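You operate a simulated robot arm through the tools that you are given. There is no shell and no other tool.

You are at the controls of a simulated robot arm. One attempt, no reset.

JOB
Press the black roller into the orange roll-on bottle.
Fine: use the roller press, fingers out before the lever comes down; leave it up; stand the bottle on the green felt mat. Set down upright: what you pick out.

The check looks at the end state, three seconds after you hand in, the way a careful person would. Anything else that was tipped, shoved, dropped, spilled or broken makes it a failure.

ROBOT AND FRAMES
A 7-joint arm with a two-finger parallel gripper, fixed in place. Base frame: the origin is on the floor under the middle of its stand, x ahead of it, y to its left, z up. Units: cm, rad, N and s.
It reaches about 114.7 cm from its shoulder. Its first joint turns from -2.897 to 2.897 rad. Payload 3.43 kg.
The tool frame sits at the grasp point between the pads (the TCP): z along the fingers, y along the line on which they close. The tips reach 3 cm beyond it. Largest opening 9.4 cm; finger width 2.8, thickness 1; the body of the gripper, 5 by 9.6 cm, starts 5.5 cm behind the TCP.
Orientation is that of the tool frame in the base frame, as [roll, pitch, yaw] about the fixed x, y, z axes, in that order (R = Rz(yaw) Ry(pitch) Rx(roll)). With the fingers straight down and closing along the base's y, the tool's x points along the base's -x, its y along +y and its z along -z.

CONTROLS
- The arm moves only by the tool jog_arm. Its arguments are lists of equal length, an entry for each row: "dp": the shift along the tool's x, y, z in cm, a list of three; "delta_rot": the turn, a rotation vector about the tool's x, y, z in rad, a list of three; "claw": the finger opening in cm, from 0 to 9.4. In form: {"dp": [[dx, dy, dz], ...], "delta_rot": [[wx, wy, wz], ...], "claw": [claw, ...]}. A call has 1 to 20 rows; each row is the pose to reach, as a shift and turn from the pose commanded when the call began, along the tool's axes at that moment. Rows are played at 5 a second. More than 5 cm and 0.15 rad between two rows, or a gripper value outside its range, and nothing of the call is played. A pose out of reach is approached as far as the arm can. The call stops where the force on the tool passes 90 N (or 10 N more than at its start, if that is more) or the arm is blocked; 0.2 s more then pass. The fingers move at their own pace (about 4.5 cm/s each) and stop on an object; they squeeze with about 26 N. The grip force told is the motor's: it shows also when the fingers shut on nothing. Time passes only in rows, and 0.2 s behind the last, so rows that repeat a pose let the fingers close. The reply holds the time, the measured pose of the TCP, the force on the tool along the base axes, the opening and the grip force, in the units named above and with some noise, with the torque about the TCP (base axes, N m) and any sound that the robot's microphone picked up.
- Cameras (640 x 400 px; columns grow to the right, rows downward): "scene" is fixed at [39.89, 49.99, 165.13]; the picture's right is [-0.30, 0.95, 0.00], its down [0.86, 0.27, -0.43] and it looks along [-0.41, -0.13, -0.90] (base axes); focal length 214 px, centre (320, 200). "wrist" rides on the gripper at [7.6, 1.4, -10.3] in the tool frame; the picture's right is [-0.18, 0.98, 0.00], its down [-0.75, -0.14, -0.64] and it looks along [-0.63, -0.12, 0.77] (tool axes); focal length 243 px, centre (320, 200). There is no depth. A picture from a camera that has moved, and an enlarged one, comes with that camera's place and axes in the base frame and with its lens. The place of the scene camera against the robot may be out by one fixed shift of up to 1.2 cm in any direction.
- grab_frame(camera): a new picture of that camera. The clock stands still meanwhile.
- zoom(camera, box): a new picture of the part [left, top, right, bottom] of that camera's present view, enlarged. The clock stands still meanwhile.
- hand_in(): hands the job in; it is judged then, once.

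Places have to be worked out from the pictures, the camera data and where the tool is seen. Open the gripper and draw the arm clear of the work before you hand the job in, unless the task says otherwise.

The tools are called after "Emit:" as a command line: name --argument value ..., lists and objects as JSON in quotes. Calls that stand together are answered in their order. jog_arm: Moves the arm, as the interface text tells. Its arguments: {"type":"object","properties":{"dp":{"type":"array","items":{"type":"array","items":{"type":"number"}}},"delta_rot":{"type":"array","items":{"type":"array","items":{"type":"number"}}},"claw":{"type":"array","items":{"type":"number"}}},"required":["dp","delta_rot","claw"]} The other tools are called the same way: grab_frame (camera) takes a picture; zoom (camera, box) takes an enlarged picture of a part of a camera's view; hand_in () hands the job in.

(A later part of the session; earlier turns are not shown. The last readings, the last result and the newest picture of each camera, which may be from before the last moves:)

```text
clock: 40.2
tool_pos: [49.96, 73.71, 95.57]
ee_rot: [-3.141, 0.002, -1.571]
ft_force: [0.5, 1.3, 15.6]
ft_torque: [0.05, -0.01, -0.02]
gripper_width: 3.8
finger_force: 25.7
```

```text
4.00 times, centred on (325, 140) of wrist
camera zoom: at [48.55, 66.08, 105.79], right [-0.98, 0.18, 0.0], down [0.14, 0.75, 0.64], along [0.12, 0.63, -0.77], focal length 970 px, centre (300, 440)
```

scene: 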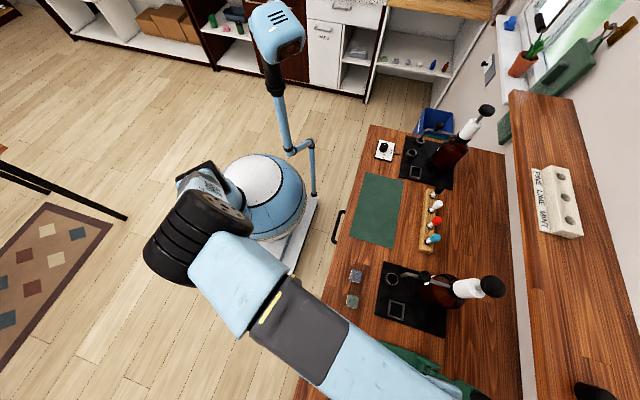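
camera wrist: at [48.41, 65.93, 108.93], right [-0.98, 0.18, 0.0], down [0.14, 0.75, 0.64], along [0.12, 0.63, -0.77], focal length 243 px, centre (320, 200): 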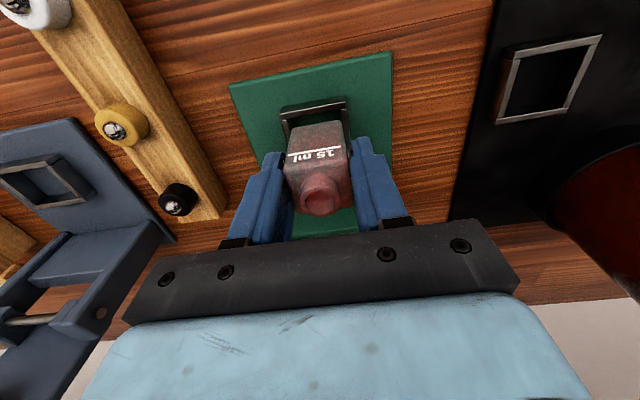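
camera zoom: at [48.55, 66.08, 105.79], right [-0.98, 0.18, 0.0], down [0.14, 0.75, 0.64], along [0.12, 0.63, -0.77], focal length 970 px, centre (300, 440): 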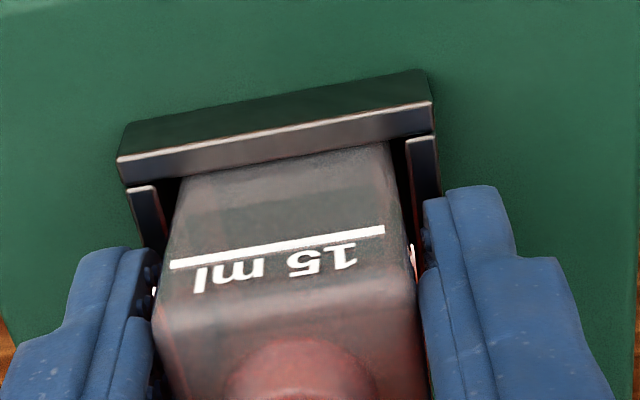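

The bottle is seated (15 N straight up, no torque). I'll open the fingers and rise straight up, then check it.

Emit:
jog_arm --dp '[[0, 0, -0.15], [0, 0, -0.15], [0, 0, -0.15], [0, 0, -3], [0, 0, -7], [0, 0, -11]]' --delta_rot '[[0, 0, 0], [0, 0, 0], [0, 0, 0], [0, 0, 0], [0, 0, 0], [0, 0, 0]]' --claw '[5.5, 6, 6, 6, 6, 6]'

Emit:
grab_frame --camera "wrist"

Emit:
zoom --camera "wrist" --box '[160, 60, 400, 210]'

```text
clock: 41.6
tool_pos: [50.16, 73.68, 106.32]
ee_rot: [3.14, -0.003, -1.57]
ft_force: [0.2, 0.6, -0.3]
ft_torque: [-0.02, -0.01, 0.03]
gripper_width: 6.01
finger_force: 0.0
```

```text
taken
camera wrist: at [48.65, 66.07, 116.42], right [-0.98, 0.18, 0.0], down [0.14, 0.75, 0.64], along [0.12, 0.63, -0.77], focal length 243 px, centre (320, 200)
```

wrist: 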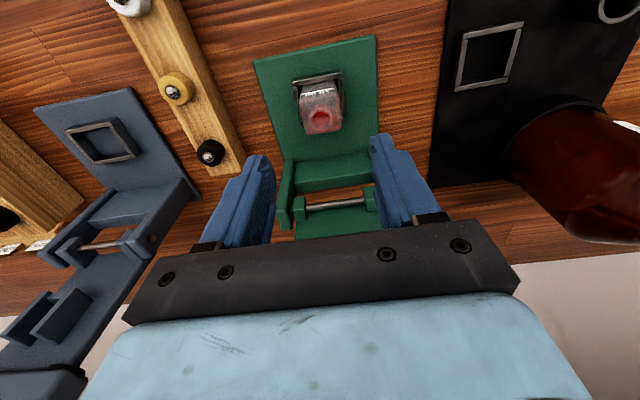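

```text
2.67 times, centred on (280, 135) of wrist
camera zoom: at [48.65, 66.07, 116.42], right [-0.98, 0.18, 0.0], down [0.14, 0.75, 0.64], along [0.12, 0.63, -0.77], focal length 647 px, centre (427, 373)
```

zoom: 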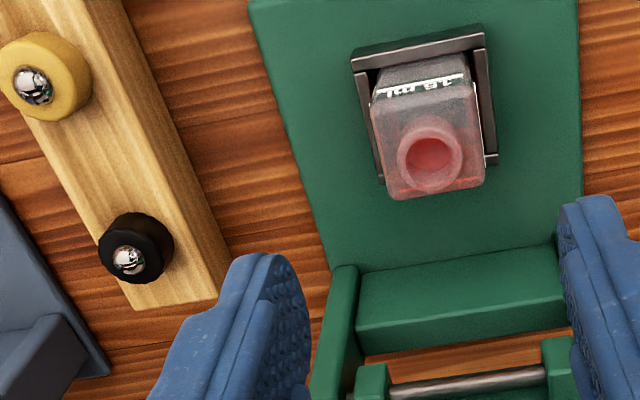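

The bottle stands in the nest with its neck near (50.0, 74.0). Next I'll move over the black roller in the tray at about (62, 76) and look.

Emit:
jog_arm --dp '[[0, 0, -3], [0, -2, -6], [-0.5, -6, -7], [-1, -10, -7], [-1.5, -12, -7]]' --delta_rot '[[0, 0, 0], [0, 0, 0], [0, 0, 0], [0, 0, 0], [0, 0, 0]]' --claw '[6, 6, 6, 6, 6]'

Emit:
grab_frame --camera "wrist"

Emit:
zoom --camera "wrist" --box '[250, 40, 400, 160]'

```text
clock: 42.8
tool_pos: [61.82, 75.26, 113.28]
ee_rot: [3.141, 0.001, -1.572]
ft_force: [-0.7, -0.9, 0.3]
ft_torque: [0.09, -0.04, 0.0]
gripper_width: 5.99
finger_force: 0.1
```

```text
taken
camera wrist: at [60.34, 67.49, 123.53], right [-0.98, 0.18, 0.0], down [0.14, 0.75, 0.64], along [0.12, 0.63, -0.77], focal length 243 px, centre (320, 200)
```

wrist: 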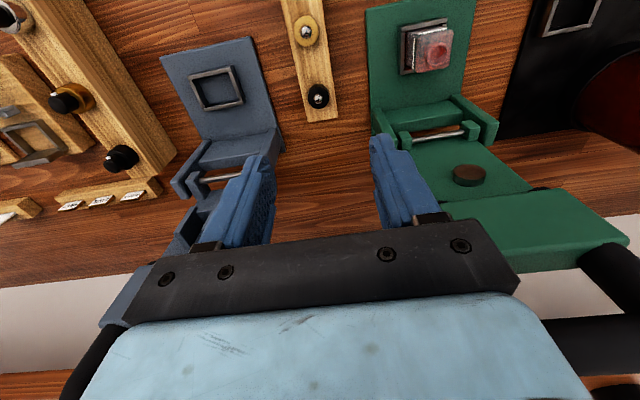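

```text
3.33 times, centred on (325, 100) of wrist
camera zoom: at [60.34, 67.49, 123.53], right [-0.98, 0.18, 0.0], down [0.14, 0.75, 0.64], along [0.12, 0.63, -0.77], focal length 809 px, centre (303, 533)
```

zoom: 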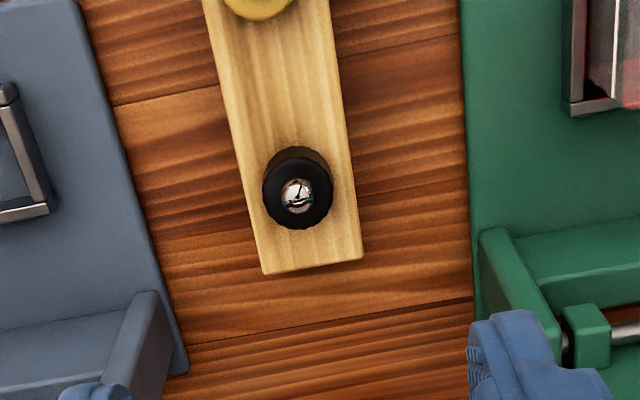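

The black roller is at about (62.2, 76.4) with its top ring near z≈93.6, 2.5 cm across. I'll centre over it and descend partway.

Emit:
jog_arm --dp '[[-0.7, -0.25, 3], [-1.39, -0.46, 6], [-1.39, -0.46, 9.5], [-1.39, -0.46, 12.5]]' --delta_rot '[[0, 0, 0], [0, 0, 0], [0, 0, 0], [0, 0, 0]]' --claw '[5, 5, 5, 5]'

Emit:
zoom --camera "wrist" --box '[250, 80, 400, 200]'

Emit:
grab_frame --camera "wrist"

```text
clock: 43.8
tool_pos: [62.53, 76.68, 100.92]
ee_rot: [-3.141, 0.0, -1.571]
ft_force: [0.7, 0.5, 0.5]
ft_torque: [0.02, 0.0, -0.01]
gripper_width: 5.01
finger_force: 0.1
```

```text
3.33 times, centred on (325, 140) of wrist
camera zoom: at [61.05, 68.99, 111.16], right [-0.98, 0.18, 0.0], down [0.14, 0.75, 0.64], along [0.12, 0.63, -0.77], focal length 809 px, centre (303, 400)
```

zoom: 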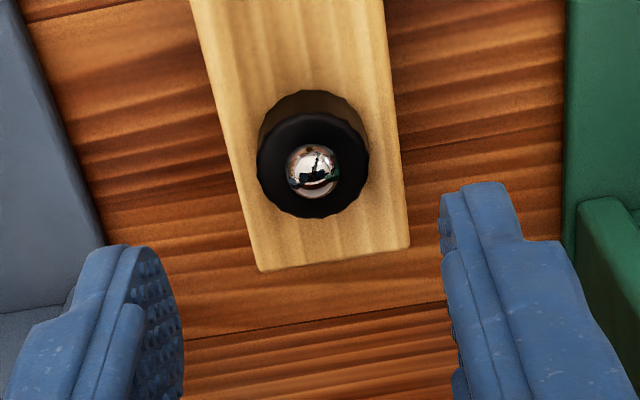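

```text
taken
camera wrist: at [61.05, 68.99, 111.16], right [-0.98, 0.18, 0.0], down [0.14, 0.75, 0.64], along [0.12, 0.63, -0.77], focal length 243 px, centre (320, 200)
```

wrist: 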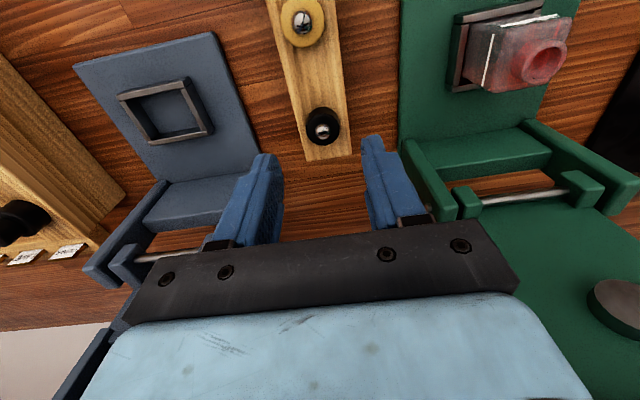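

The ring centre is ~0.25 cm to −x of the TCP. I'll correct that and go down another 4.5 cm, then check finger height versus the ring.

Emit:
jog_arm --dp '[[0, 0.22, 1.5], [0, 0.22, 3], [0, 0.22, 4.5]]' --delta_rot '[[0, 0, 0], [0, 0, 0], [0, 0, 0]]' --claw '[5, 5, 5]'

Emit:
zoom --camera "wrist" --box '[250, 80, 400, 200]'

```text
clock: 44.6
tool_pos: [62.27, 76.69, 96.34]
ee_rot: [3.141, 0.0, -1.571]
ft_force: [0.4, -0.3, 0.8]
ft_torque: [0.07, 0.04, -0.01]
gripper_width: 4.98
finger_force: 0.1
```

```text
3.33 times, centred on (325, 140) of wrist
camera zoom: at [60.81, 68.92, 106.59], right [-0.98, 0.18, 0.0], down [0.14, 0.75, 0.64], along [0.12, 0.63, -0.77], focal length 809 px, centre (303, 400)
```

zoom: 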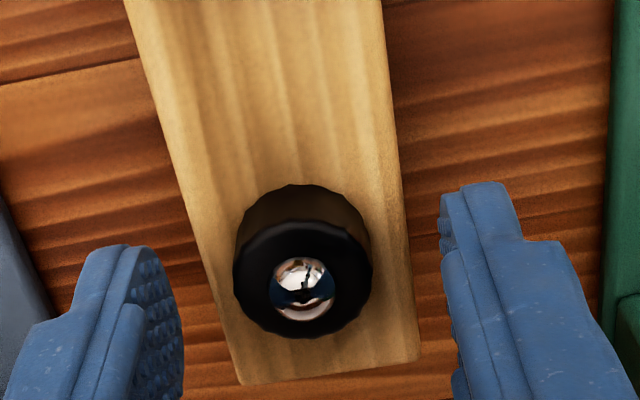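

The finger tips are already beside the ring. I'll descend another 0.6 cm (staying just above the tray) and close on the roller.

Emit:
jog_arm --dp '[[0, 0, 0.3], [0, 0, 0.6], [0, 0, 0.6], [0, 0, 0.6], [0, 0, 0.6], [0, 0, 0.6]]' --delta_rot '[[0, 0, 0], [0, 0, 0], [0, 0, 0], [0, 0, 0], [0, 0, 0], [0, 0, 0]]' --claw '[5, 5, 3, 1.5, 1.5, 1.5]'

Emit:
zoom --camera "wrist" --box '[250, 80, 400, 200]'

```text
clock: 46.0
tool_pos: [62.26, 76.6, 95.84]
ee_rot: [3.139, 0.0, -1.572]
ft_force: [-2.6, 1.5, -0.1]
ft_torque: [0.18, 0.03, -0.77]
gripper_width: 3.95
finger_force: 44.5
```

```text
3.33 times, centred on (325, 140) of wrist
camera zoom: at [60.81, 68.93, 106.03], right [-0.98, 0.18, 0.0], down [0.14, 0.75, 0.64], along [0.12, 0.63, -0.77], focal length 809 px, centre (303, 400)
```

zoom: 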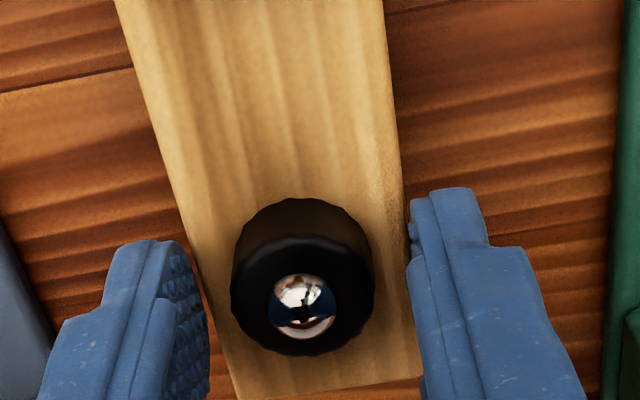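

The fingers stopped at 3.95 cm with high force: they caught the tray's sides, so the tips are too low. I'll open right away and rise about 0.9 cm.

Emit:
jog_arm --dp '[[0, 0, 0], [0, 0, 0], [0, 0, -0.5], [0, 0, -0.9]]' --delta_rot '[[0, 0, 0], [0, 0, 0], [0, 0, 0], [0, 0, 0]]' --claw '[5, 5, 5, 5]'

Emit:
zoom --camera "wrist" --box '[250, 80, 400, 200]'

Emit:
grab_frame --camera "wrist"

```text
clock: 47.0
tool_pos: [62.21, 76.53, 96.73]
ee_rot: [3.14, -0.001, -1.57]
ft_force: [0.4, 0.5, -0.3]
ft_torque: [0.01, 0.02, 0.05]
gripper_width: 4.98
finger_force: 0.0
```

```text
3.33 times, centred on (325, 140) of wrist
camera zoom: at [60.83, 68.96, 106.9], right [-0.98, 0.18, 0.0], down [0.14, 0.75, 0.64], along [0.12, 0.63, -0.77], focal length 809 px, centre (303, 400)
```

zoom: 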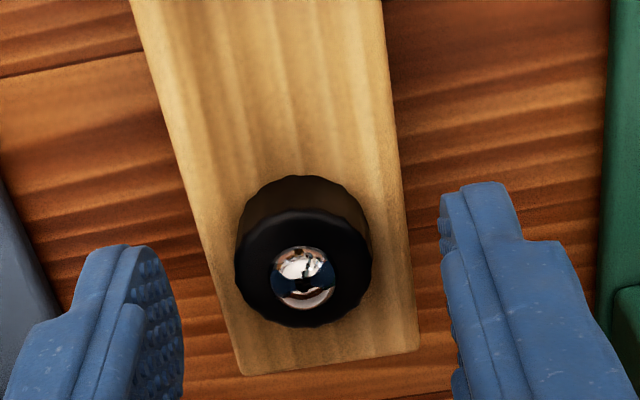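

```text
taken
camera wrist: at [60.83, 68.96, 106.9], right [-0.98, 0.18, 0.0], down [0.14, 0.75, 0.64], along [0.12, 0.63, -0.77], focal length 243 px, centre (320, 200)
```

wrist: 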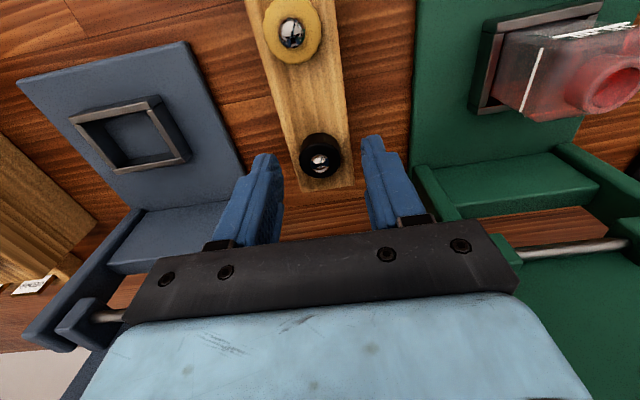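

The tray looks undisturbed. I'll stay higher this time: about 0.6 cm above the failed height, and close to test whether the fingers meet the ring (expected ~2.6–2.9 cm).

Emit:
jog_arm --dp '[[0, 0, 0.25], [0, 0, 0.25], [0, 0, 0.25], [0, 0, 0.25], [0, 0, 0.25]]' --delta_rot '[[0, 0, 0], [0, 0, 0], [0, 0, 0], [0, 0, 0], [0, 0, 0]]' --claw '[4.5, 3.6, 3.2, 3.0, 3.0]'

Emit:
zoom --camera "wrist" --box '[250, 80, 400, 200]'

```text
clock: 48.2
tool_pos: [62.34, 76.67, 96.31]
ee_rot: [3.141, -0.001, -1.57]
ft_force: [-0.5, 0.4, -0.1]
ft_torque: [-0.01, 0.01, 0.01]
gripper_width: 2.97
finger_force: 0.0
```

```text
3.33 times, centred on (325, 140) of wrist
camera zoom: at [60.82, 68.96, 106.66], right [-0.98, 0.18, 0.0], down [0.14, 0.75, 0.64], along [0.12, 0.63, -0.77], focal length 809 px, centre (303, 400)
```

zoom: 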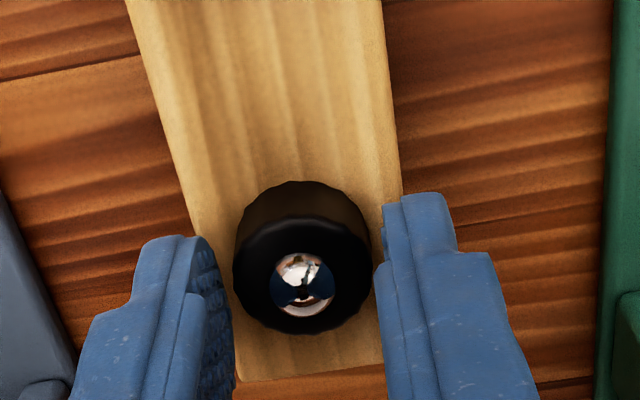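

No contact at 2.97 cm and the fingers flank the ring above the tray. I'll close fully on the roller now.

Emit:
jog_arm --dp '[[0, 0, 0], [0, 0, 0], [0, 0, 0], [0, 0, 0]]' --delta_rot '[[0, 0, 0], [0, 0, 0], [0, 0, 0], [0, 0, 0]]' --claw '[2, 1.5, 1.5, 1.5]'

Emit:
zoom --camera "wrist" --box '[250, 80, 400, 200]'

```text
clock: 49.2
tool_pos: [62.27, 76.65, 96.35]
ee_rot: [-3.141, 0.0, -1.571]
ft_force: [0.5, -0.8, -0.3]
ft_torque: [0.02, 0.0, -0.05]
gripper_width: 2.34
finger_force: 13.5
```

```text
3.33 times, centred on (325, 140) of wrist
camera zoom: at [60.82, 68.96, 106.66], right [-0.98, 0.18, 0.0], down [0.14, 0.75, 0.64], along [0.12, 0.63, -0.77], focal length 809 px, centre (303, 400)
```

zoom: 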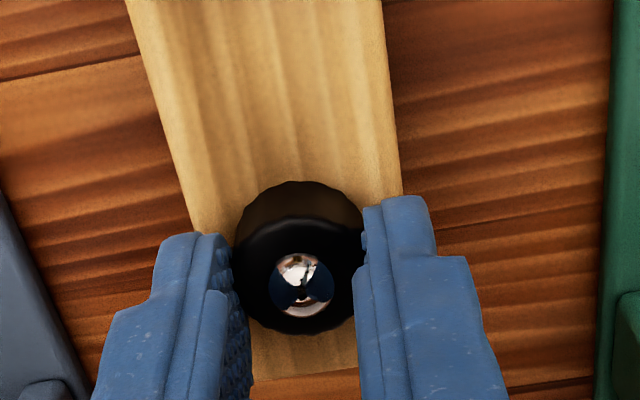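

The roller is held (2.34 cm). I'll hold a moment for grip force, then lift straight up.

Emit:
jog_arm --dp '[[0, 0, 0], [0, 0, -1], [0, 0, -2], [0, 0, -4], [0, 0, -7], [0, 0, -11]]' --delta_rot '[[0, 0, 0], [0, 0, 0], [0, 0, 0], [0, 0, 0], [0, 0, 0], [0, 0, 0]]' --claw '[1.5, 1.5, 1.5, 1.5, 1.5, 1.5]'

Emit:
grab_frame --camera "wrist"

Emit:
zoom --camera "wrist" --box '[250, 80, 400, 200]'

```text
clock: 50.6
tool_pos: [62.16, 76.71, 107.61]
ee_rot: [3.141, -0.003, -1.57]
ft_force: [-0.1, -0.6, -0.4]
ft_torque: [0.02, 0.01, -0.01]
gripper_width: 2.33
finger_force: 14.3
```

```text
taken
camera wrist: at [60.71, 68.97, 117.78], right [-0.98, 0.18, 0.0], down [0.14, 0.75, 0.64], along [0.12, 0.63, -0.77], focal length 243 px, centre (320, 200)
```

wrist: 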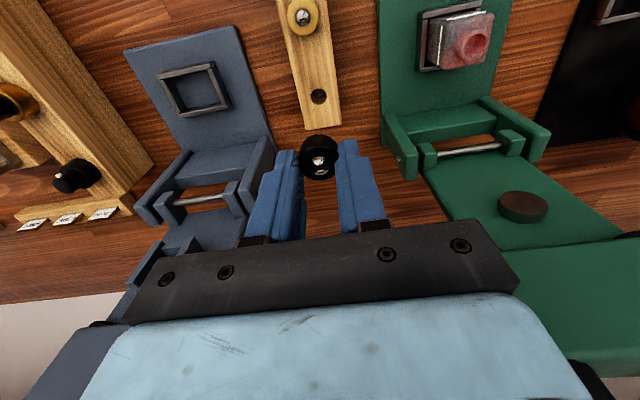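

```text
3.33 times, centred on (325, 140) of wrist
camera zoom: at [60.71, 68.97, 117.78], right [-0.98, 0.18, 0.0], down [0.14, 0.75, 0.64], along [0.12, 0.63, -0.77], focal length 809 px, centre (303, 400)
```

zoom: 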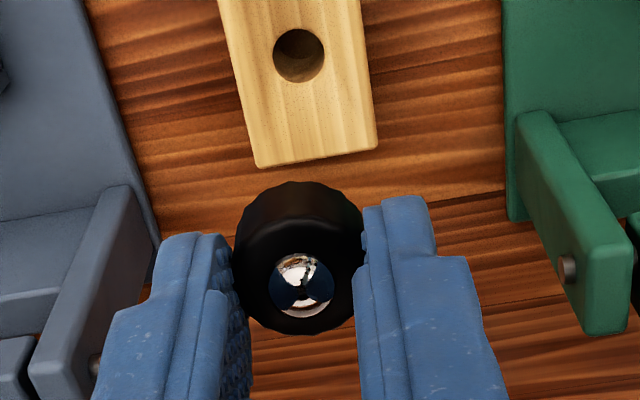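

The roller is out of the tray. I'll zoom on the bottle from here to triangulate its neck position for placing the roller.

Emit:
zoom --camera "wrist" --box '[400, 0, 520, 90]'

Emit:
zoom --camera "wrist" --box '[360, 80, 640, 290]'

```text
4.44 times, centred on (460, 45) of wrist
camera zoom: at [60.71, 68.97, 117.78], right [-0.98, 0.18, 0.0], down [0.14, 0.75, 0.64], along [0.12, 0.63, -0.77], focal length 1078 px, centre (-302, 889)
```

zoom: 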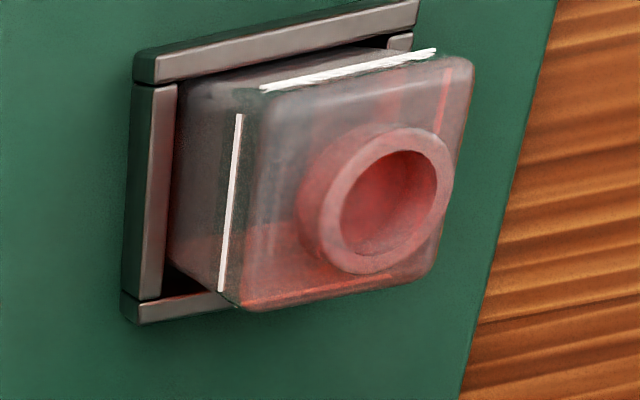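

```text
1.90 times, centred on (500, 185) of wrist
camera zoom: at [60.71, 68.97, 117.78], right [-0.98, 0.18, 0.0], down [0.14, 0.75, 0.64], along [0.12, 0.63, -0.77], focal length 462 px, centre (-23, 229)
```

zoom: 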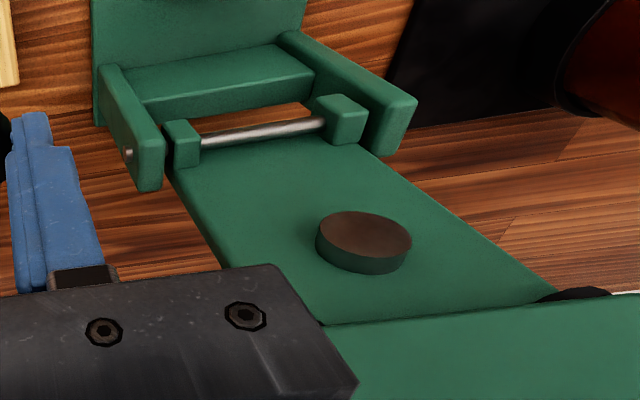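

The neck top triangulates to about (49.9, 73.65, 96.8). I'll carry the roller over it and hover at z≈105 to check alignment.

Emit:
jog_arm --dp '[[1.5, 0, 0], [2.8, 2, 0], [2.8, 6, 0], [2.8, 10, 0.5], [2.8, 12.2, 1.5], [2.8, 12.2, 2.5]]' --delta_rot '[[0, 0, 0], [0, 0, 0], [0, 0, 0], [0, 0, 0], [0, 0, 0], [0, 0, 0]]' --claw '[1, 1, 1, 1, 1, 1]'

Emit:
grab_frame --camera "wrist"

Emit:
zoom --camera "wrist" --box '[260, 90, 390, 190]'

Emit:
zoom --camera "scene" --box '[340, 320, 460, 400]'

```text
clock: 52.0
tool_pos: [50.08, 73.95, 104.94]
ee_rot: [3.141, 0.001, -1.57]
ft_force: [0.0, -0.8, -0.4]
ft_torque: [0.01, -0.03, -0.03]
gripper_width: 2.35
finger_force: 14.1
```

```text
taken
camera wrist: at [48.61, 66.21, 115.05], right [-0.98, 0.18, 0.0], down [0.14, 0.75, 0.64], along [0.12, 0.63, -0.77], focal length 243 px, centre (320, 200)
```

wrist: 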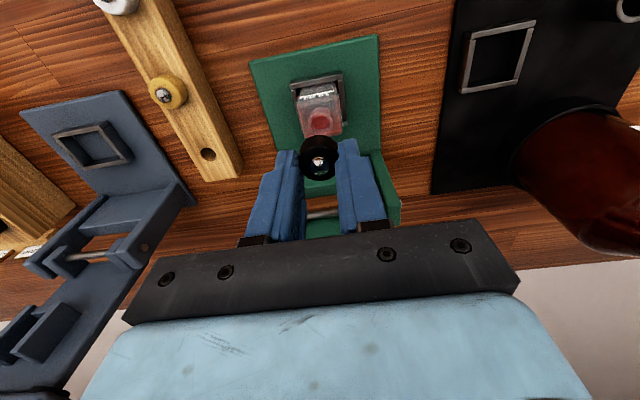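

```text
4.00 times, centred on (325, 140) of wrist
camera zoom: at [48.61, 66.21, 115.05], right [-0.98, 0.18, 0.0], down [0.14, 0.75, 0.64], along [0.12, 0.63, -0.77], focal length 970 px, centre (300, 440)
```

zoom: 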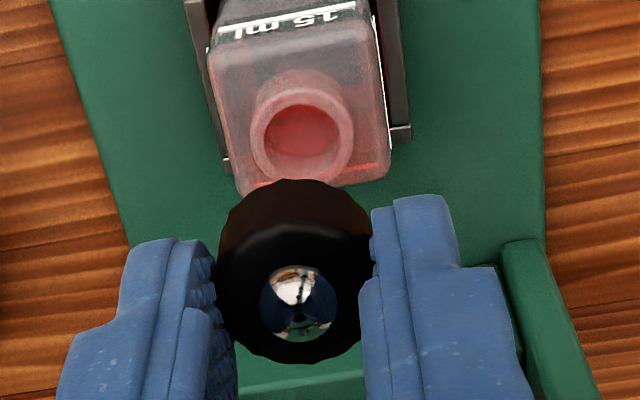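

```text
5.00 times, centred on (400, 360) of scene
camera zoom: at [39.89, 49.99, 165.13], right [-0.3, 0.95, 0.0], down [0.86, 0.27, -0.43], along [-0.41, -0.13, -0.9], focal length 1072 px, centre (-80, -600)
```

zoom: 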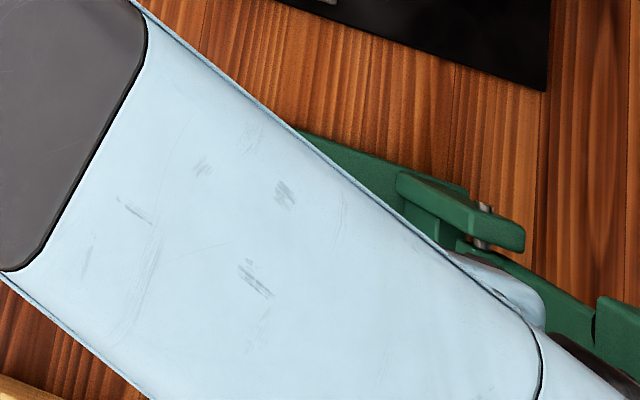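

Roller and neck nearly line up; I need about −0.1 in x. I'll correct and descend 2.5 cm for a closer comparison.

Emit:
jog_arm --dp '[[0, 0.1, 1], [0, 0.1, 2], [0, 0.1, 2.5]]' --delta_rot '[[0, 0, 0], [0, 0, 0], [0, 0, 0]]' --claw '[1, 1, 1]'

Emit:
zoom --camera "wrist" --box '[260, 90, 390, 190]'

```text
clock: 52.8
tool_pos: [49.98, 73.89, 102.4]
ee_rot: [-3.141, 0.0, -1.571]
ft_force: [0.3, 0.0, 0.1]
ft_torque: [-0.02, 0.0, 0.0]
gripper_width: 2.32
finger_force: 14.7
```

```text
4.00 times, centred on (325, 140) of wrist
camera zoom: at [48.55, 66.17, 112.64], right [-0.98, 0.18, 0.0], down [0.14, 0.75, 0.64], along [0.12, 0.63, -0.77], focal length 970 px, centre (300, 440)
```

zoom: 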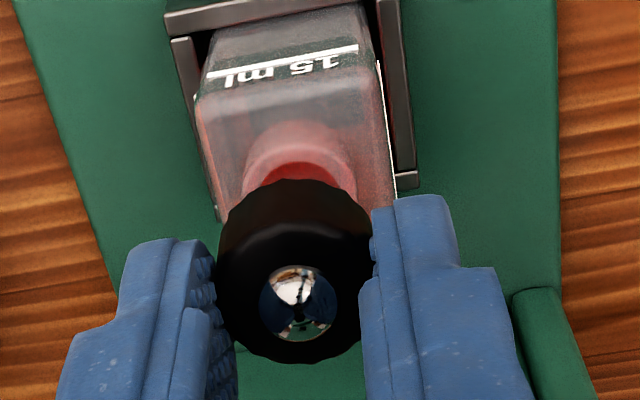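

Alignment looks good within ~0.1 cm. I'll descend slowly with force checks to let the roller's plug enter the neck.

Emit:
jog_arm --dp '[[0, 0, 0.4], [0, 0, 0.8], [0, 0, 1.2]]' --delta_rot '[[0, 0, 0], [0, 0, 0], [0, 0, 0]]' --claw '[1, 1, 1]'

Emit:
zoom --camera "wrist" --box '[260, 90, 390, 190]'

```text
clock: 53.6
tool_pos: [49.97, 73.85, 101.23]
ee_rot: [3.14, -0.001, -1.57]
ft_force: [0.5, -0.1, 0.1]
ft_torque: [-0.01, -0.02, -0.01]
gripper_width: 2.34
finger_force: 14.1
```

```text
4.00 times, centred on (325, 140) of wrist
camera zoom: at [48.52, 66.27, 111.43], right [-0.98, 0.18, 0.0], down [0.14, 0.75, 0.64], along [0.12, 0.63, -0.77], focal length 970 px, centre (300, 440)
```

zoom: 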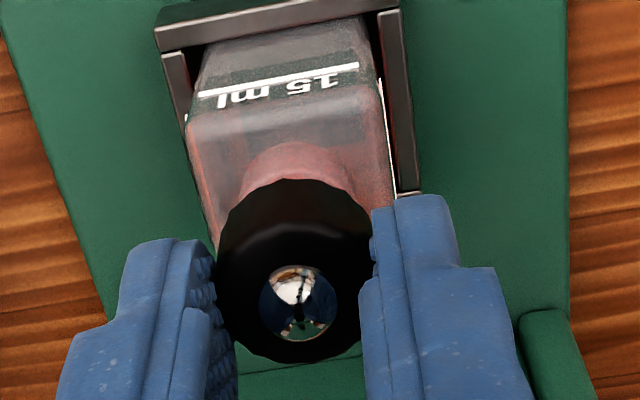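

Emit:
jog_arm --dp '[[0, 0, 0.3], [0, 0, 0.6]]' --delta_rot '[[0, 0, 0], [0, 0, 0]]' --claw '[1, 1]'

Emit:
zoom --camera "wrist" --box '[260, 90, 390, 190]'

```text
clock: 54.2
tool_pos: [49.97, 73.8, 100.54]
ee_rot: [-3.141, 0.0, -1.57]
ft_force: [0.2, -0.3, -0.2]
ft_torque: [0.0, 0.01, -0.05]
gripper_width: 2.32
finger_force: 14.2
```

```text
4.00 times, centred on (325, 140) of wrist
camera zoom: at [48.51, 66.19, 110.87], right [-0.98, 0.18, 0.0], down [0.14, 0.75, 0.64], along [0.12, 0.63, -0.77], focal length 970 px, centre (300, 440)
```

zoom: 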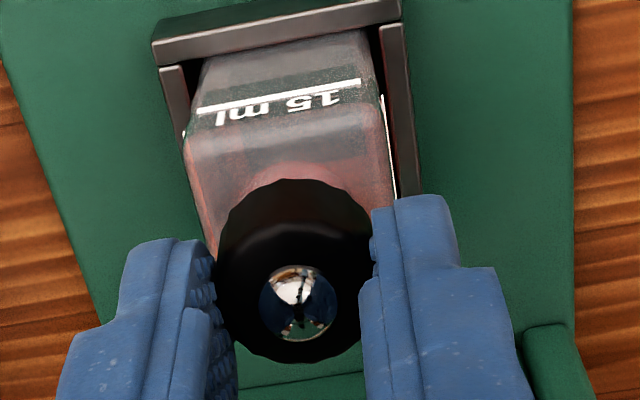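

Emit:
jog_arm --dp '[[0, 0, 0.25], [0, 0, 0.5]]' --delta_rot '[[0, 0, 0], [0, 0, 0]]' --claw '[1, 1]'

Emit:
zoom --camera "wrist" --box '[260, 90, 390, 190]'

```text
clock: 54.8
tool_pos: [49.97, 73.95, 100.25]
ee_rot: [-3.141, 0.0, -1.571]
ft_force: [-0.4, 0.9, 8.2]
ft_torque: [0.03, 0.01, -0.04]
gripper_width: 2.37
finger_force: 14.2
```

```text
4.00 times, centred on (325, 140) of wrist
camera zoom: at [48.5, 66.17, 110.43], right [-0.98, 0.18, 0.0], down [0.14, 0.75, 0.64], along [0.12, 0.63, -0.77], focal length 970 px, centre (300, 440)
```

zoom: 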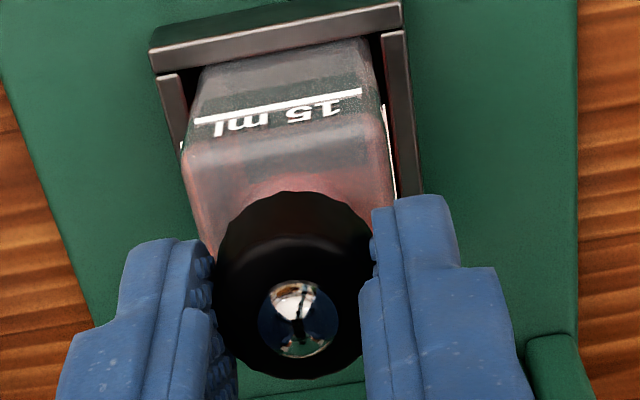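

Contact is 8 N straight up and centred, so the roller is resting on the neck. I'll open the fingers gently and rise, then inspect.

Emit:
jog_arm --dp '[[0, 0, -0.05], [0, 0, -0.05], [0, 0, -0.05], [0, 0, -0.05], [0, 0, -2], [0, 0, -5]]' --delta_rot '[[0, 0, 0], [0, 0, 0], [0, 0, 0], [0, 0, 0], [0, 0, 0], [0, 0, 0]]' --claw '[2.4, 2.8, 3.6, 4.5, 5, 5]'

Emit:
grab_frame --camera "wrist"

Emit:
zoom --camera "wrist" --box '[260, 70, 390, 170]'

```text
clock: 56.2
tool_pos: [49.95, 73.89, 105.1]
ee_rot: [3.139, -0.003, -1.57]
ft_force: [-0.3, 0.5, -0.1]
ft_torque: [-0.05, 0.01, -0.01]
gripper_width: 5.0
finger_force: 0.1
```

```text
taken
camera wrist: at [48.52, 66.2, 115.42], right [-0.98, 0.18, 0.0], down [0.14, 0.75, 0.64], along [0.12, 0.63, -0.77], focal length 243 px, centre (320, 200)
```

wrist: 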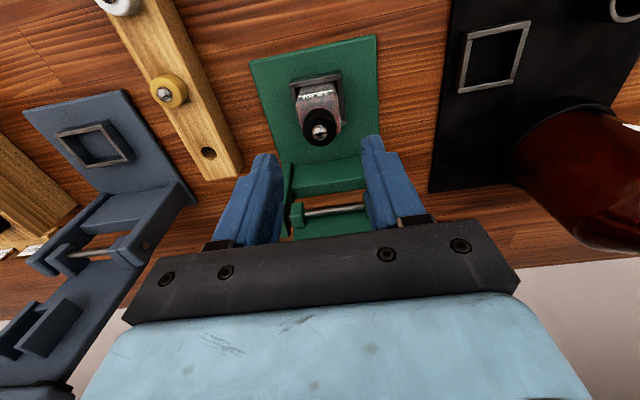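

```text
4.00 times, centred on (325, 120) of wrist
camera zoom: at [48.52, 66.2, 115.42], right [-0.98, 0.18, 0.0], down [0.14, 0.75, 0.64], along [0.12, 0.63, -0.77], focal length 970 px, centre (300, 520)
```

zoom: 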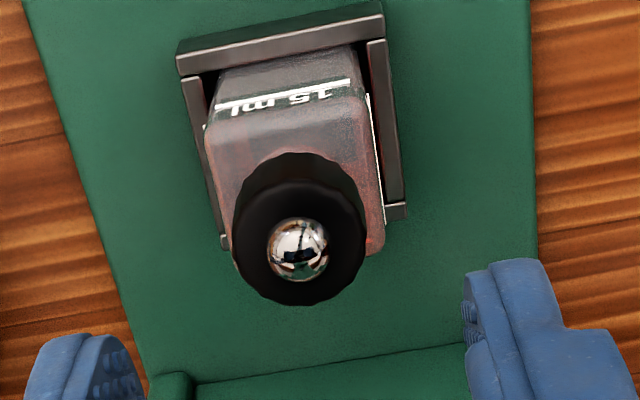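

The roller sits on the neck and looks straight. I'll back off toward −y and tilt to view the press from the side, to check the roller and study the lever and handle.

Emit:
jog_arm --dp '[[0, 0, -4], [4, 0, -6], [8.5, 0, -7], [13, 0, -7], [17.5, 0, -7], [22, 0, -7], [26, 0, -7], [29, 0, -7]]' --delta_rot '[[0, 0, 0], [0, 0, 0], [0, 0, 0], [0, -0.12, 0], [0, -0.24, 0], [0, -0.36, 0], [0, -0.48, 0], [0, -0.6, 0]]' --claw '[5, 5, 5, 5, 7, 9.4, 9.4, 9.4]'

Emit:
grab_frame --camera "wrist"

Emit:
zoom --camera "wrist" --box '[260, 60, 420, 180]'

Emit:
zoom --camera "wrist" --box '[240, 100, 420, 240]'

Emit:
zoom --camera "scene" --box '[350, 310, 510, 400]'

```text
clock: 58.0
tool_pos: [49.79, 44.9, 112.18]
ee_rot: [3.141, 0.601, -1.572]
ft_force: [1.4, 0.4, -0.5]
ft_torque: [-0.02, -0.01, 0.0]
gripper_width: 9.41
finger_force: 0.1
```

```text
taken
camera wrist: at [48.4, 32.71, 116.22], right [-0.98, 0.15, 0.1], down [0.14, 0.26, 0.96], along [0.12, 0.95, -0.28], focal length 243 px, centre (320, 200)
```

wrist: 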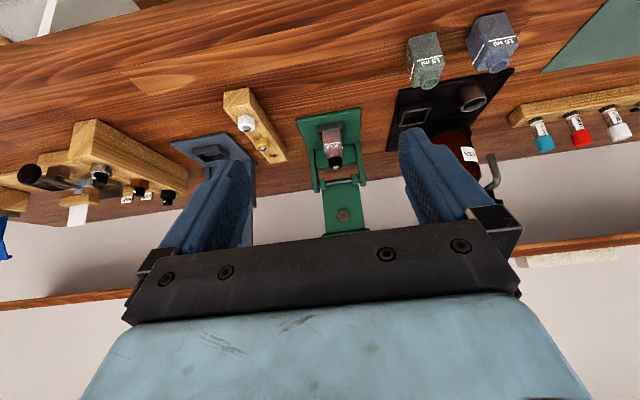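

```text
3.33 times, centred on (340, 120) of wrist
camera zoom: at [48.4, 32.71, 116.22], right [-0.98, 0.15, 0.1], down [0.14, 0.26, 0.96], along [0.12, 0.95, -0.28], focal length 809 px, centre (253, 467)
```

zoom: 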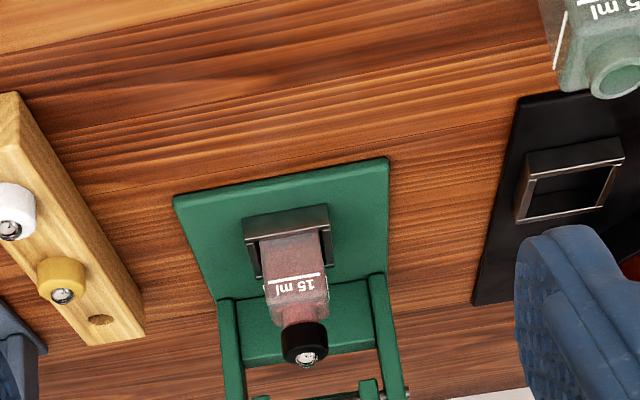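

```text
2.86 times, centred on (330, 170) of wrist
camera zoom: at [48.4, 32.71, 116.22], right [-0.98, 0.15, 0.1], down [0.14, 0.26, 0.96], along [0.12, 0.95, -0.28], focal length 693 px, centre (291, 286)
```

zoom: 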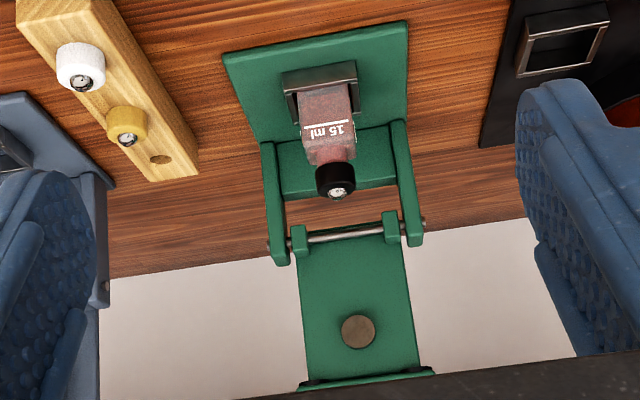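

```text
4.00 times, centred on (430, 355) of scene
camera zoom: at [39.89, 49.99, 165.13], right [-0.3, 0.95, 0.0], down [0.86, 0.27, -0.43], along [-0.41, -0.13, -0.9], focal length 858 px, centre (-120, -420)
```

zoom: 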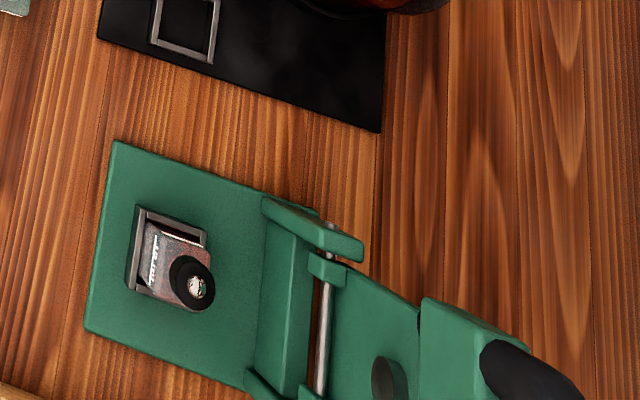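

Roller and bottle look straight. Now I need a clear view of the lever's handle, so I'll straighten up and rise (fingers closed to unclutter the view), then turn the camera to look along +x.

Emit:
jog_arm --dp '[[-3, 1, -2.2], [-6, 2.5, -4.4], [-9, 3.7, -6.5], [-12, 5, -8.7], [-15, 6.2, -10.9], [-18, 7.5, -13], [-21, 8.7, -15.2], [-24.1, 10, -17.4]]' --delta_rot '[[0, 0.08, 0], [0, 0.16, 0], [0, 0.24, 0], [0, 0.32, 0], [0, 0.4, 0], [0, 0.48, 0], [0, 0.56, 0], [0, 0.601, 0]]' --claw '[6, 3, 1, 0, 0, 0, 0, 0]'

Emit:
jog_arm --dp '[[0, 1, 0], [0, 2, 0], [0, 3, 0], [0, 4, 0], [0, 5, 0], [0, 6, 0], [0, 6, 0], [0, 6, 0], [0, 6, 0], [0, 6, 0], [0, 6, 0]]' --delta_rot '[[0, 0, 0.143], [0, 0, 0.286], [0, 0, 0.429], [0, 0, 0.571], [0, 0, 0.714], [0, 0, 0.857], [0, 0, 1.0], [0, 0, 1.143], [0, 0, 1.286], [0, 0, 1.429], [0, 0, 1.571]]' --claw '[0, 0, 0, 0, 0, 0, 0, 0, 0, 0, 0]'

Emit:
grab_frame --camera "wrist"

Emit:
zoom --camera "wrist" --box '[400, 40, 620, 210]'

```text
clock: 59.8
tool_pos: [40.02, 54.79, 140.28]
ee_rot: [3.141, -0.003, -1.571]
ft_force: [-0.8, -0.2, 0.9]
ft_torque: [0.04, -0.02, 0.0]
gripper_width: 0.0
finger_force: 26.1
```

```text
clock: 62.2
tool_pos: [34.0, 55.0, 140.26]
ee_rot: [-3.14, -0.001, 3.141]
ft_force: [-0.2, 0.0, -0.3]
ft_torque: [-0.02, 0.0, -0.02]
gripper_width: 0.0
finger_force: 25.1
```

```text
taken
camera wrist: at [26.41, 56.35, 150.42], right [0.19, 0.98, 0.0], down [0.75, -0.14, 0.64], along [0.63, -0.12, -0.77], focal length 243 px, centre (320, 200)
```

wrist: 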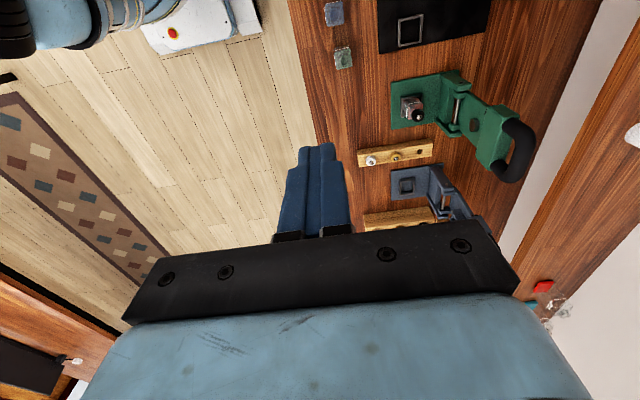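

```text
2.35 times, centred on (510, 125) of wrist
camera zoom: at [26.41, 56.35, 150.42], right [0.19, 0.98, 0.0], down [0.75, -0.14, 0.64], along [0.63, -0.12, -0.77], focal length 571 px, centre (-127, 376)
```

zoom: 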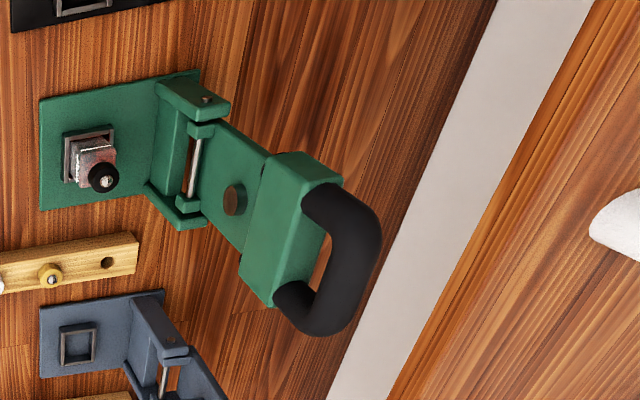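

This view shows the lever and handle well. I'll zoom in further on the handle, then take a second viewpoint to triangulate its position and size.

Emit:
zoom --camera "wrist" --box '[440, 70, 560, 190]'

Emit:
jog_arm --dp '[[3, -3, 0], [6, -6, 0], [9, -9, 0], [12, -12, 0], [14, -14, 0]]' --delta_rot '[[0, 0, 0], [0, 0, 0], [0, 0, 0], [0, 0, 0], [0, 0, 0]]' --claw '[0, 0, 0, 0, 0]'

Emit:
grab_frame --camera "wrist"

Emit:
zoom --camera "wrist" --box '[480, 100, 620, 240]'

```text
3.33 times, centred on (500, 130) of wrist
camera zoom: at [26.41, 56.35, 150.42], right [0.19, 0.98, 0.0], down [0.75, -0.14, 0.64], along [0.63, -0.12, -0.77], focal length 809 px, centre (-280, 433)
```

zoom: 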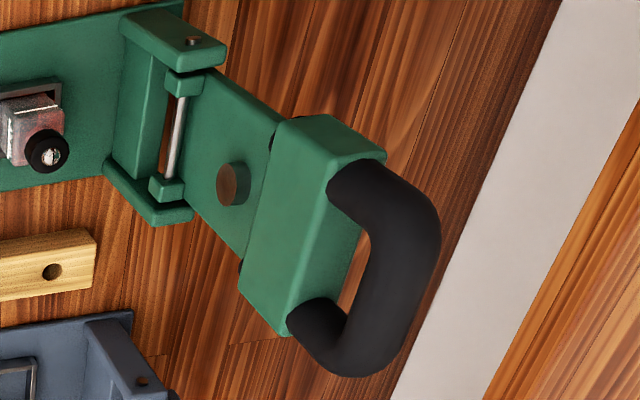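

```text
clock: 63.4
tool_pos: [19.97, 41.06, 140.09]
ee_rot: [-3.141, -0.002, -3.141]
ft_force: [0.5, 0.4, -0.2]
ft_torque: [0.0, 0.02, 0.01]
gripper_width: 0.03
finger_force: 25.9
```

```text
taken
camera wrist: at [12.31, 42.35, 150.23], right [0.18, 0.98, 0.0], down [0.75, -0.14, 0.64], along [0.63, -0.12, -0.77], focal length 243 px, centre (320, 200)
```

wrist: 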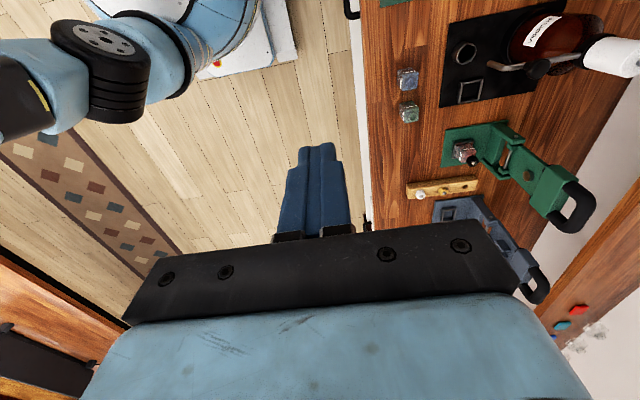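

```text
2.86 times, centred on (550, 170) of wrist
camera zoom: at [12.31, 42.35, 150.23], right [0.18, 0.98, 0.0], down [0.75, -0.14, 0.64], along [0.63, -0.12, -0.77], focal length 693 px, centre (-337, 286)
```

zoom: 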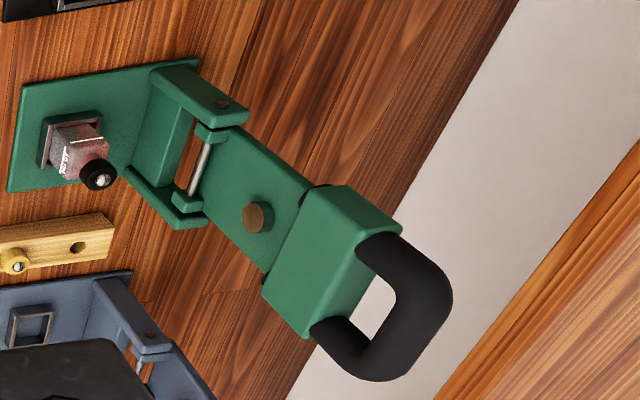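

Triangulated: hinge at about (y 81.9, z 98.3), plunger at z≈106, and the handle bar centred near (49.8, 82.7, 118.1), radius ≈19.8 cm from the hinge, ~2.4 cm thick. I'll cage the bar between open fingers (closing along y) and swing it down in a controlled way; first moving to a waypoint in front of it.

Emit:
jog_arm --dp '[[-4, 2.6, 0], [-8, 5.2, 1], [-12, 7.8, 2], [-16, 10.4, 3], [-20, 13, 4], [-24, 15.6, 5], [-27, 18.3, 5.5], [-29.9, 21, 6]]' --delta_rot '[[0, 0, 0], [0, 0, 0], [0, 0, 0], [0, 0, 0], [0, 0, 0], [0, 0, 0], [0, 0, 0], [0, 0, 0]]' --claw '[1, 2, 3, 4, 4.6, 4.6, 4.6, 4.6]'

Emit:
grab_frame --camera "wrist"

Emit:
grab_frame --camera "scene"

```text
clock: 65.2
tool_pos: [50.05, 61.8, 134.28]
ee_rot: [-3.139, 0.003, -3.141]
ft_force: [0.2, -1.2, 0.6]
ft_torque: [0.07, 0.0, -0.01]
gripper_width: 4.61
finger_force: 0.0
```

```text
taken
camera wrist: at [42.4, 63.18, 144.37], right [0.18, 0.98, 0.0], down [0.75, -0.14, 0.64], along [0.63, -0.12, -0.77], focal length 243 px, centre (320, 200)
```

wrist: 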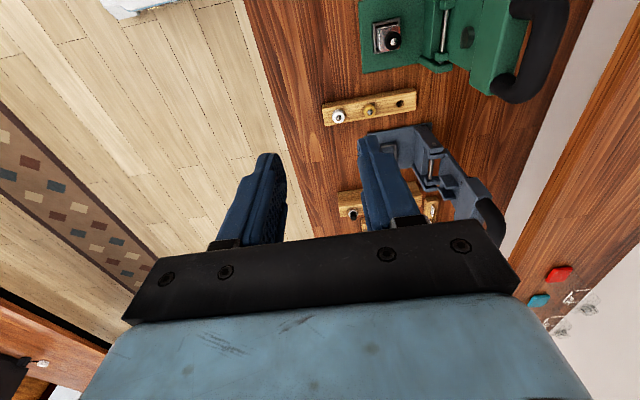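

```text
taken
```

scene: 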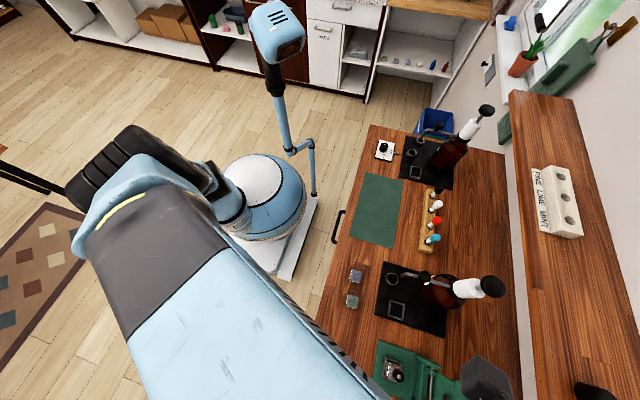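

Emit:
zoom --camera "wrist" --box '[420, 0, 600, 120]'

```text
3.33 times, centred on (510, 60) of wrist
camera zoom: at [42.4, 63.18, 144.37], right [0.18, 0.98, 0.0], down [0.75, -0.14, 0.64], along [0.63, -0.12, -0.77], focal length 809 px, centre (-313, 667)
```

zoom: 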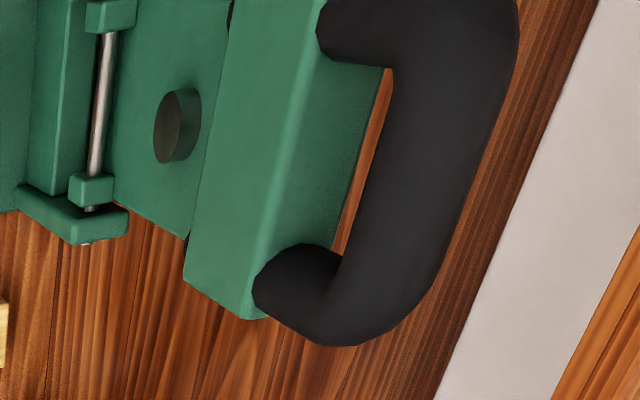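

The bar is consistent at about y≈82.7–82.8, z≈118. I'll move over it, keeping the tips above its top.

Emit:
jog_arm --dp '[[0, 4.2, 1.5], [0, 8.4, 3.5], [0, 12.6, 5.5], [0, 16.8, 7.7], [0, 20.0, 9.5], [0, 20.9, 9.8]]' --delta_rot '[[0, 0, 0], [0, 0, 0], [0, 0, 0], [0, 0, 0], [0, 0, 0], [0, 0, 0]]' --claw '[4.6, 4.6, 4.6, 4.6, 4.6, 4.6]'

Emit:
grab_frame --camera "wrist"

Emit:
zoom --camera "wrist" --box '[230, 90, 410, 220]'

```text
clock: 66.6
tool_pos: [48.38, 76.88, 123.39]
ee_rot: [-3.14, 0.0, -3.141]
ft_force: [0.5, 0.9, -1.0]
ft_torque: [-0.01, -0.01, -0.03]
gripper_width: 4.62
finger_force: 0.0
out of reach, approached as far as the arm can: row 3, 4, 5, 6
```

```text
taken
camera wrist: at [40.74, 78.14, 133.62], right [0.18, 0.98, 0.0], down [0.75, -0.14, 0.64], along [0.63, -0.12, -0.77], focal length 243 px, centre (320, 200)
```

wrist: 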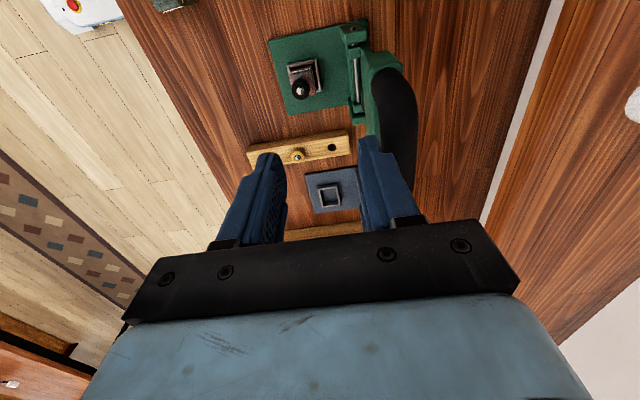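

```text
3.08 times, centred on (320, 155) of wrist
camera zoom: at [40.74, 78.14, 133.62], right [0.18, 0.98, 0.0], down [0.75, -0.14, 0.64], along [0.63, -0.12, -0.77], focal length 746 px, centre (320, 338)
```

zoom: 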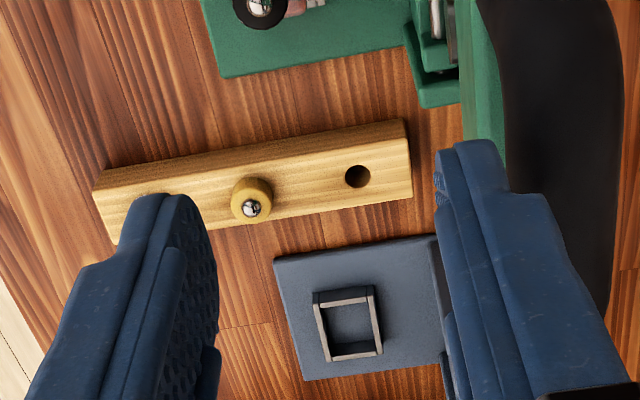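

With fingers straight down, the bar is just beyond reach. I'll back off a little and tilt the gripper so the fingers point outward (+y) and down, which extends the reach and suits the lever's swing.

Emit:
jog_arm --dp '[[-0.3, -2.2, -1], [-0.6, -4.4, -2], [-0.9, -6.6, -3], [-1.2, -8.8, -4], [-1.5, -11, -4.6]]' --delta_rot '[[-0.12, 0, 0], [-0.24, 0, 0], [-0.36, 0, 0], [-0.48, 0, 0], [-0.6, 0, 0]]' --claw '[5, 6, 7, 8, 8]'

Emit:
grab_frame --camera "wrist"

Emit:
grab_frame --camera "scene"

```text
clock: 67.8
tool_pos: [49.85, 66.0, 128.31]
ee_rot: [2.541, 0.0, 3.141]
ft_force: [0.4, 0.7, 1.1]
ft_torque: [-0.01, -0.02, 0.0]
gripper_width: 8.03
finger_force: 0.1
```

```text
taken
camera wrist: at [42.08, 61.34, 137.47], right [0.18, 0.81, 0.55], down [0.75, -0.48, 0.45], along [0.63, 0.34, -0.7], focal length 243 px, centre (320, 200)
```

wrist: 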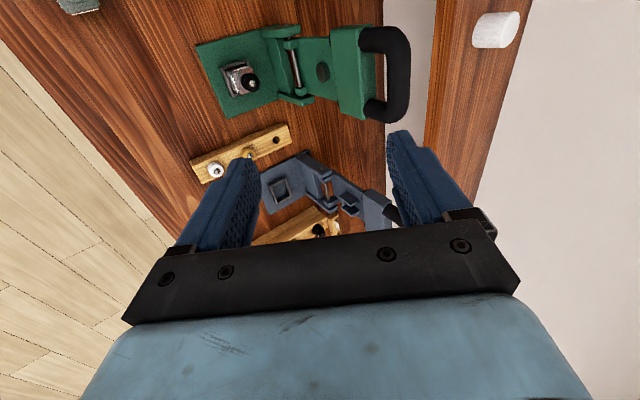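

```text
taken
```

scene: 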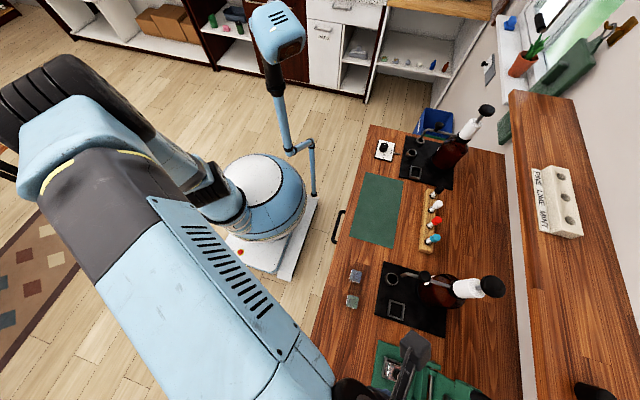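

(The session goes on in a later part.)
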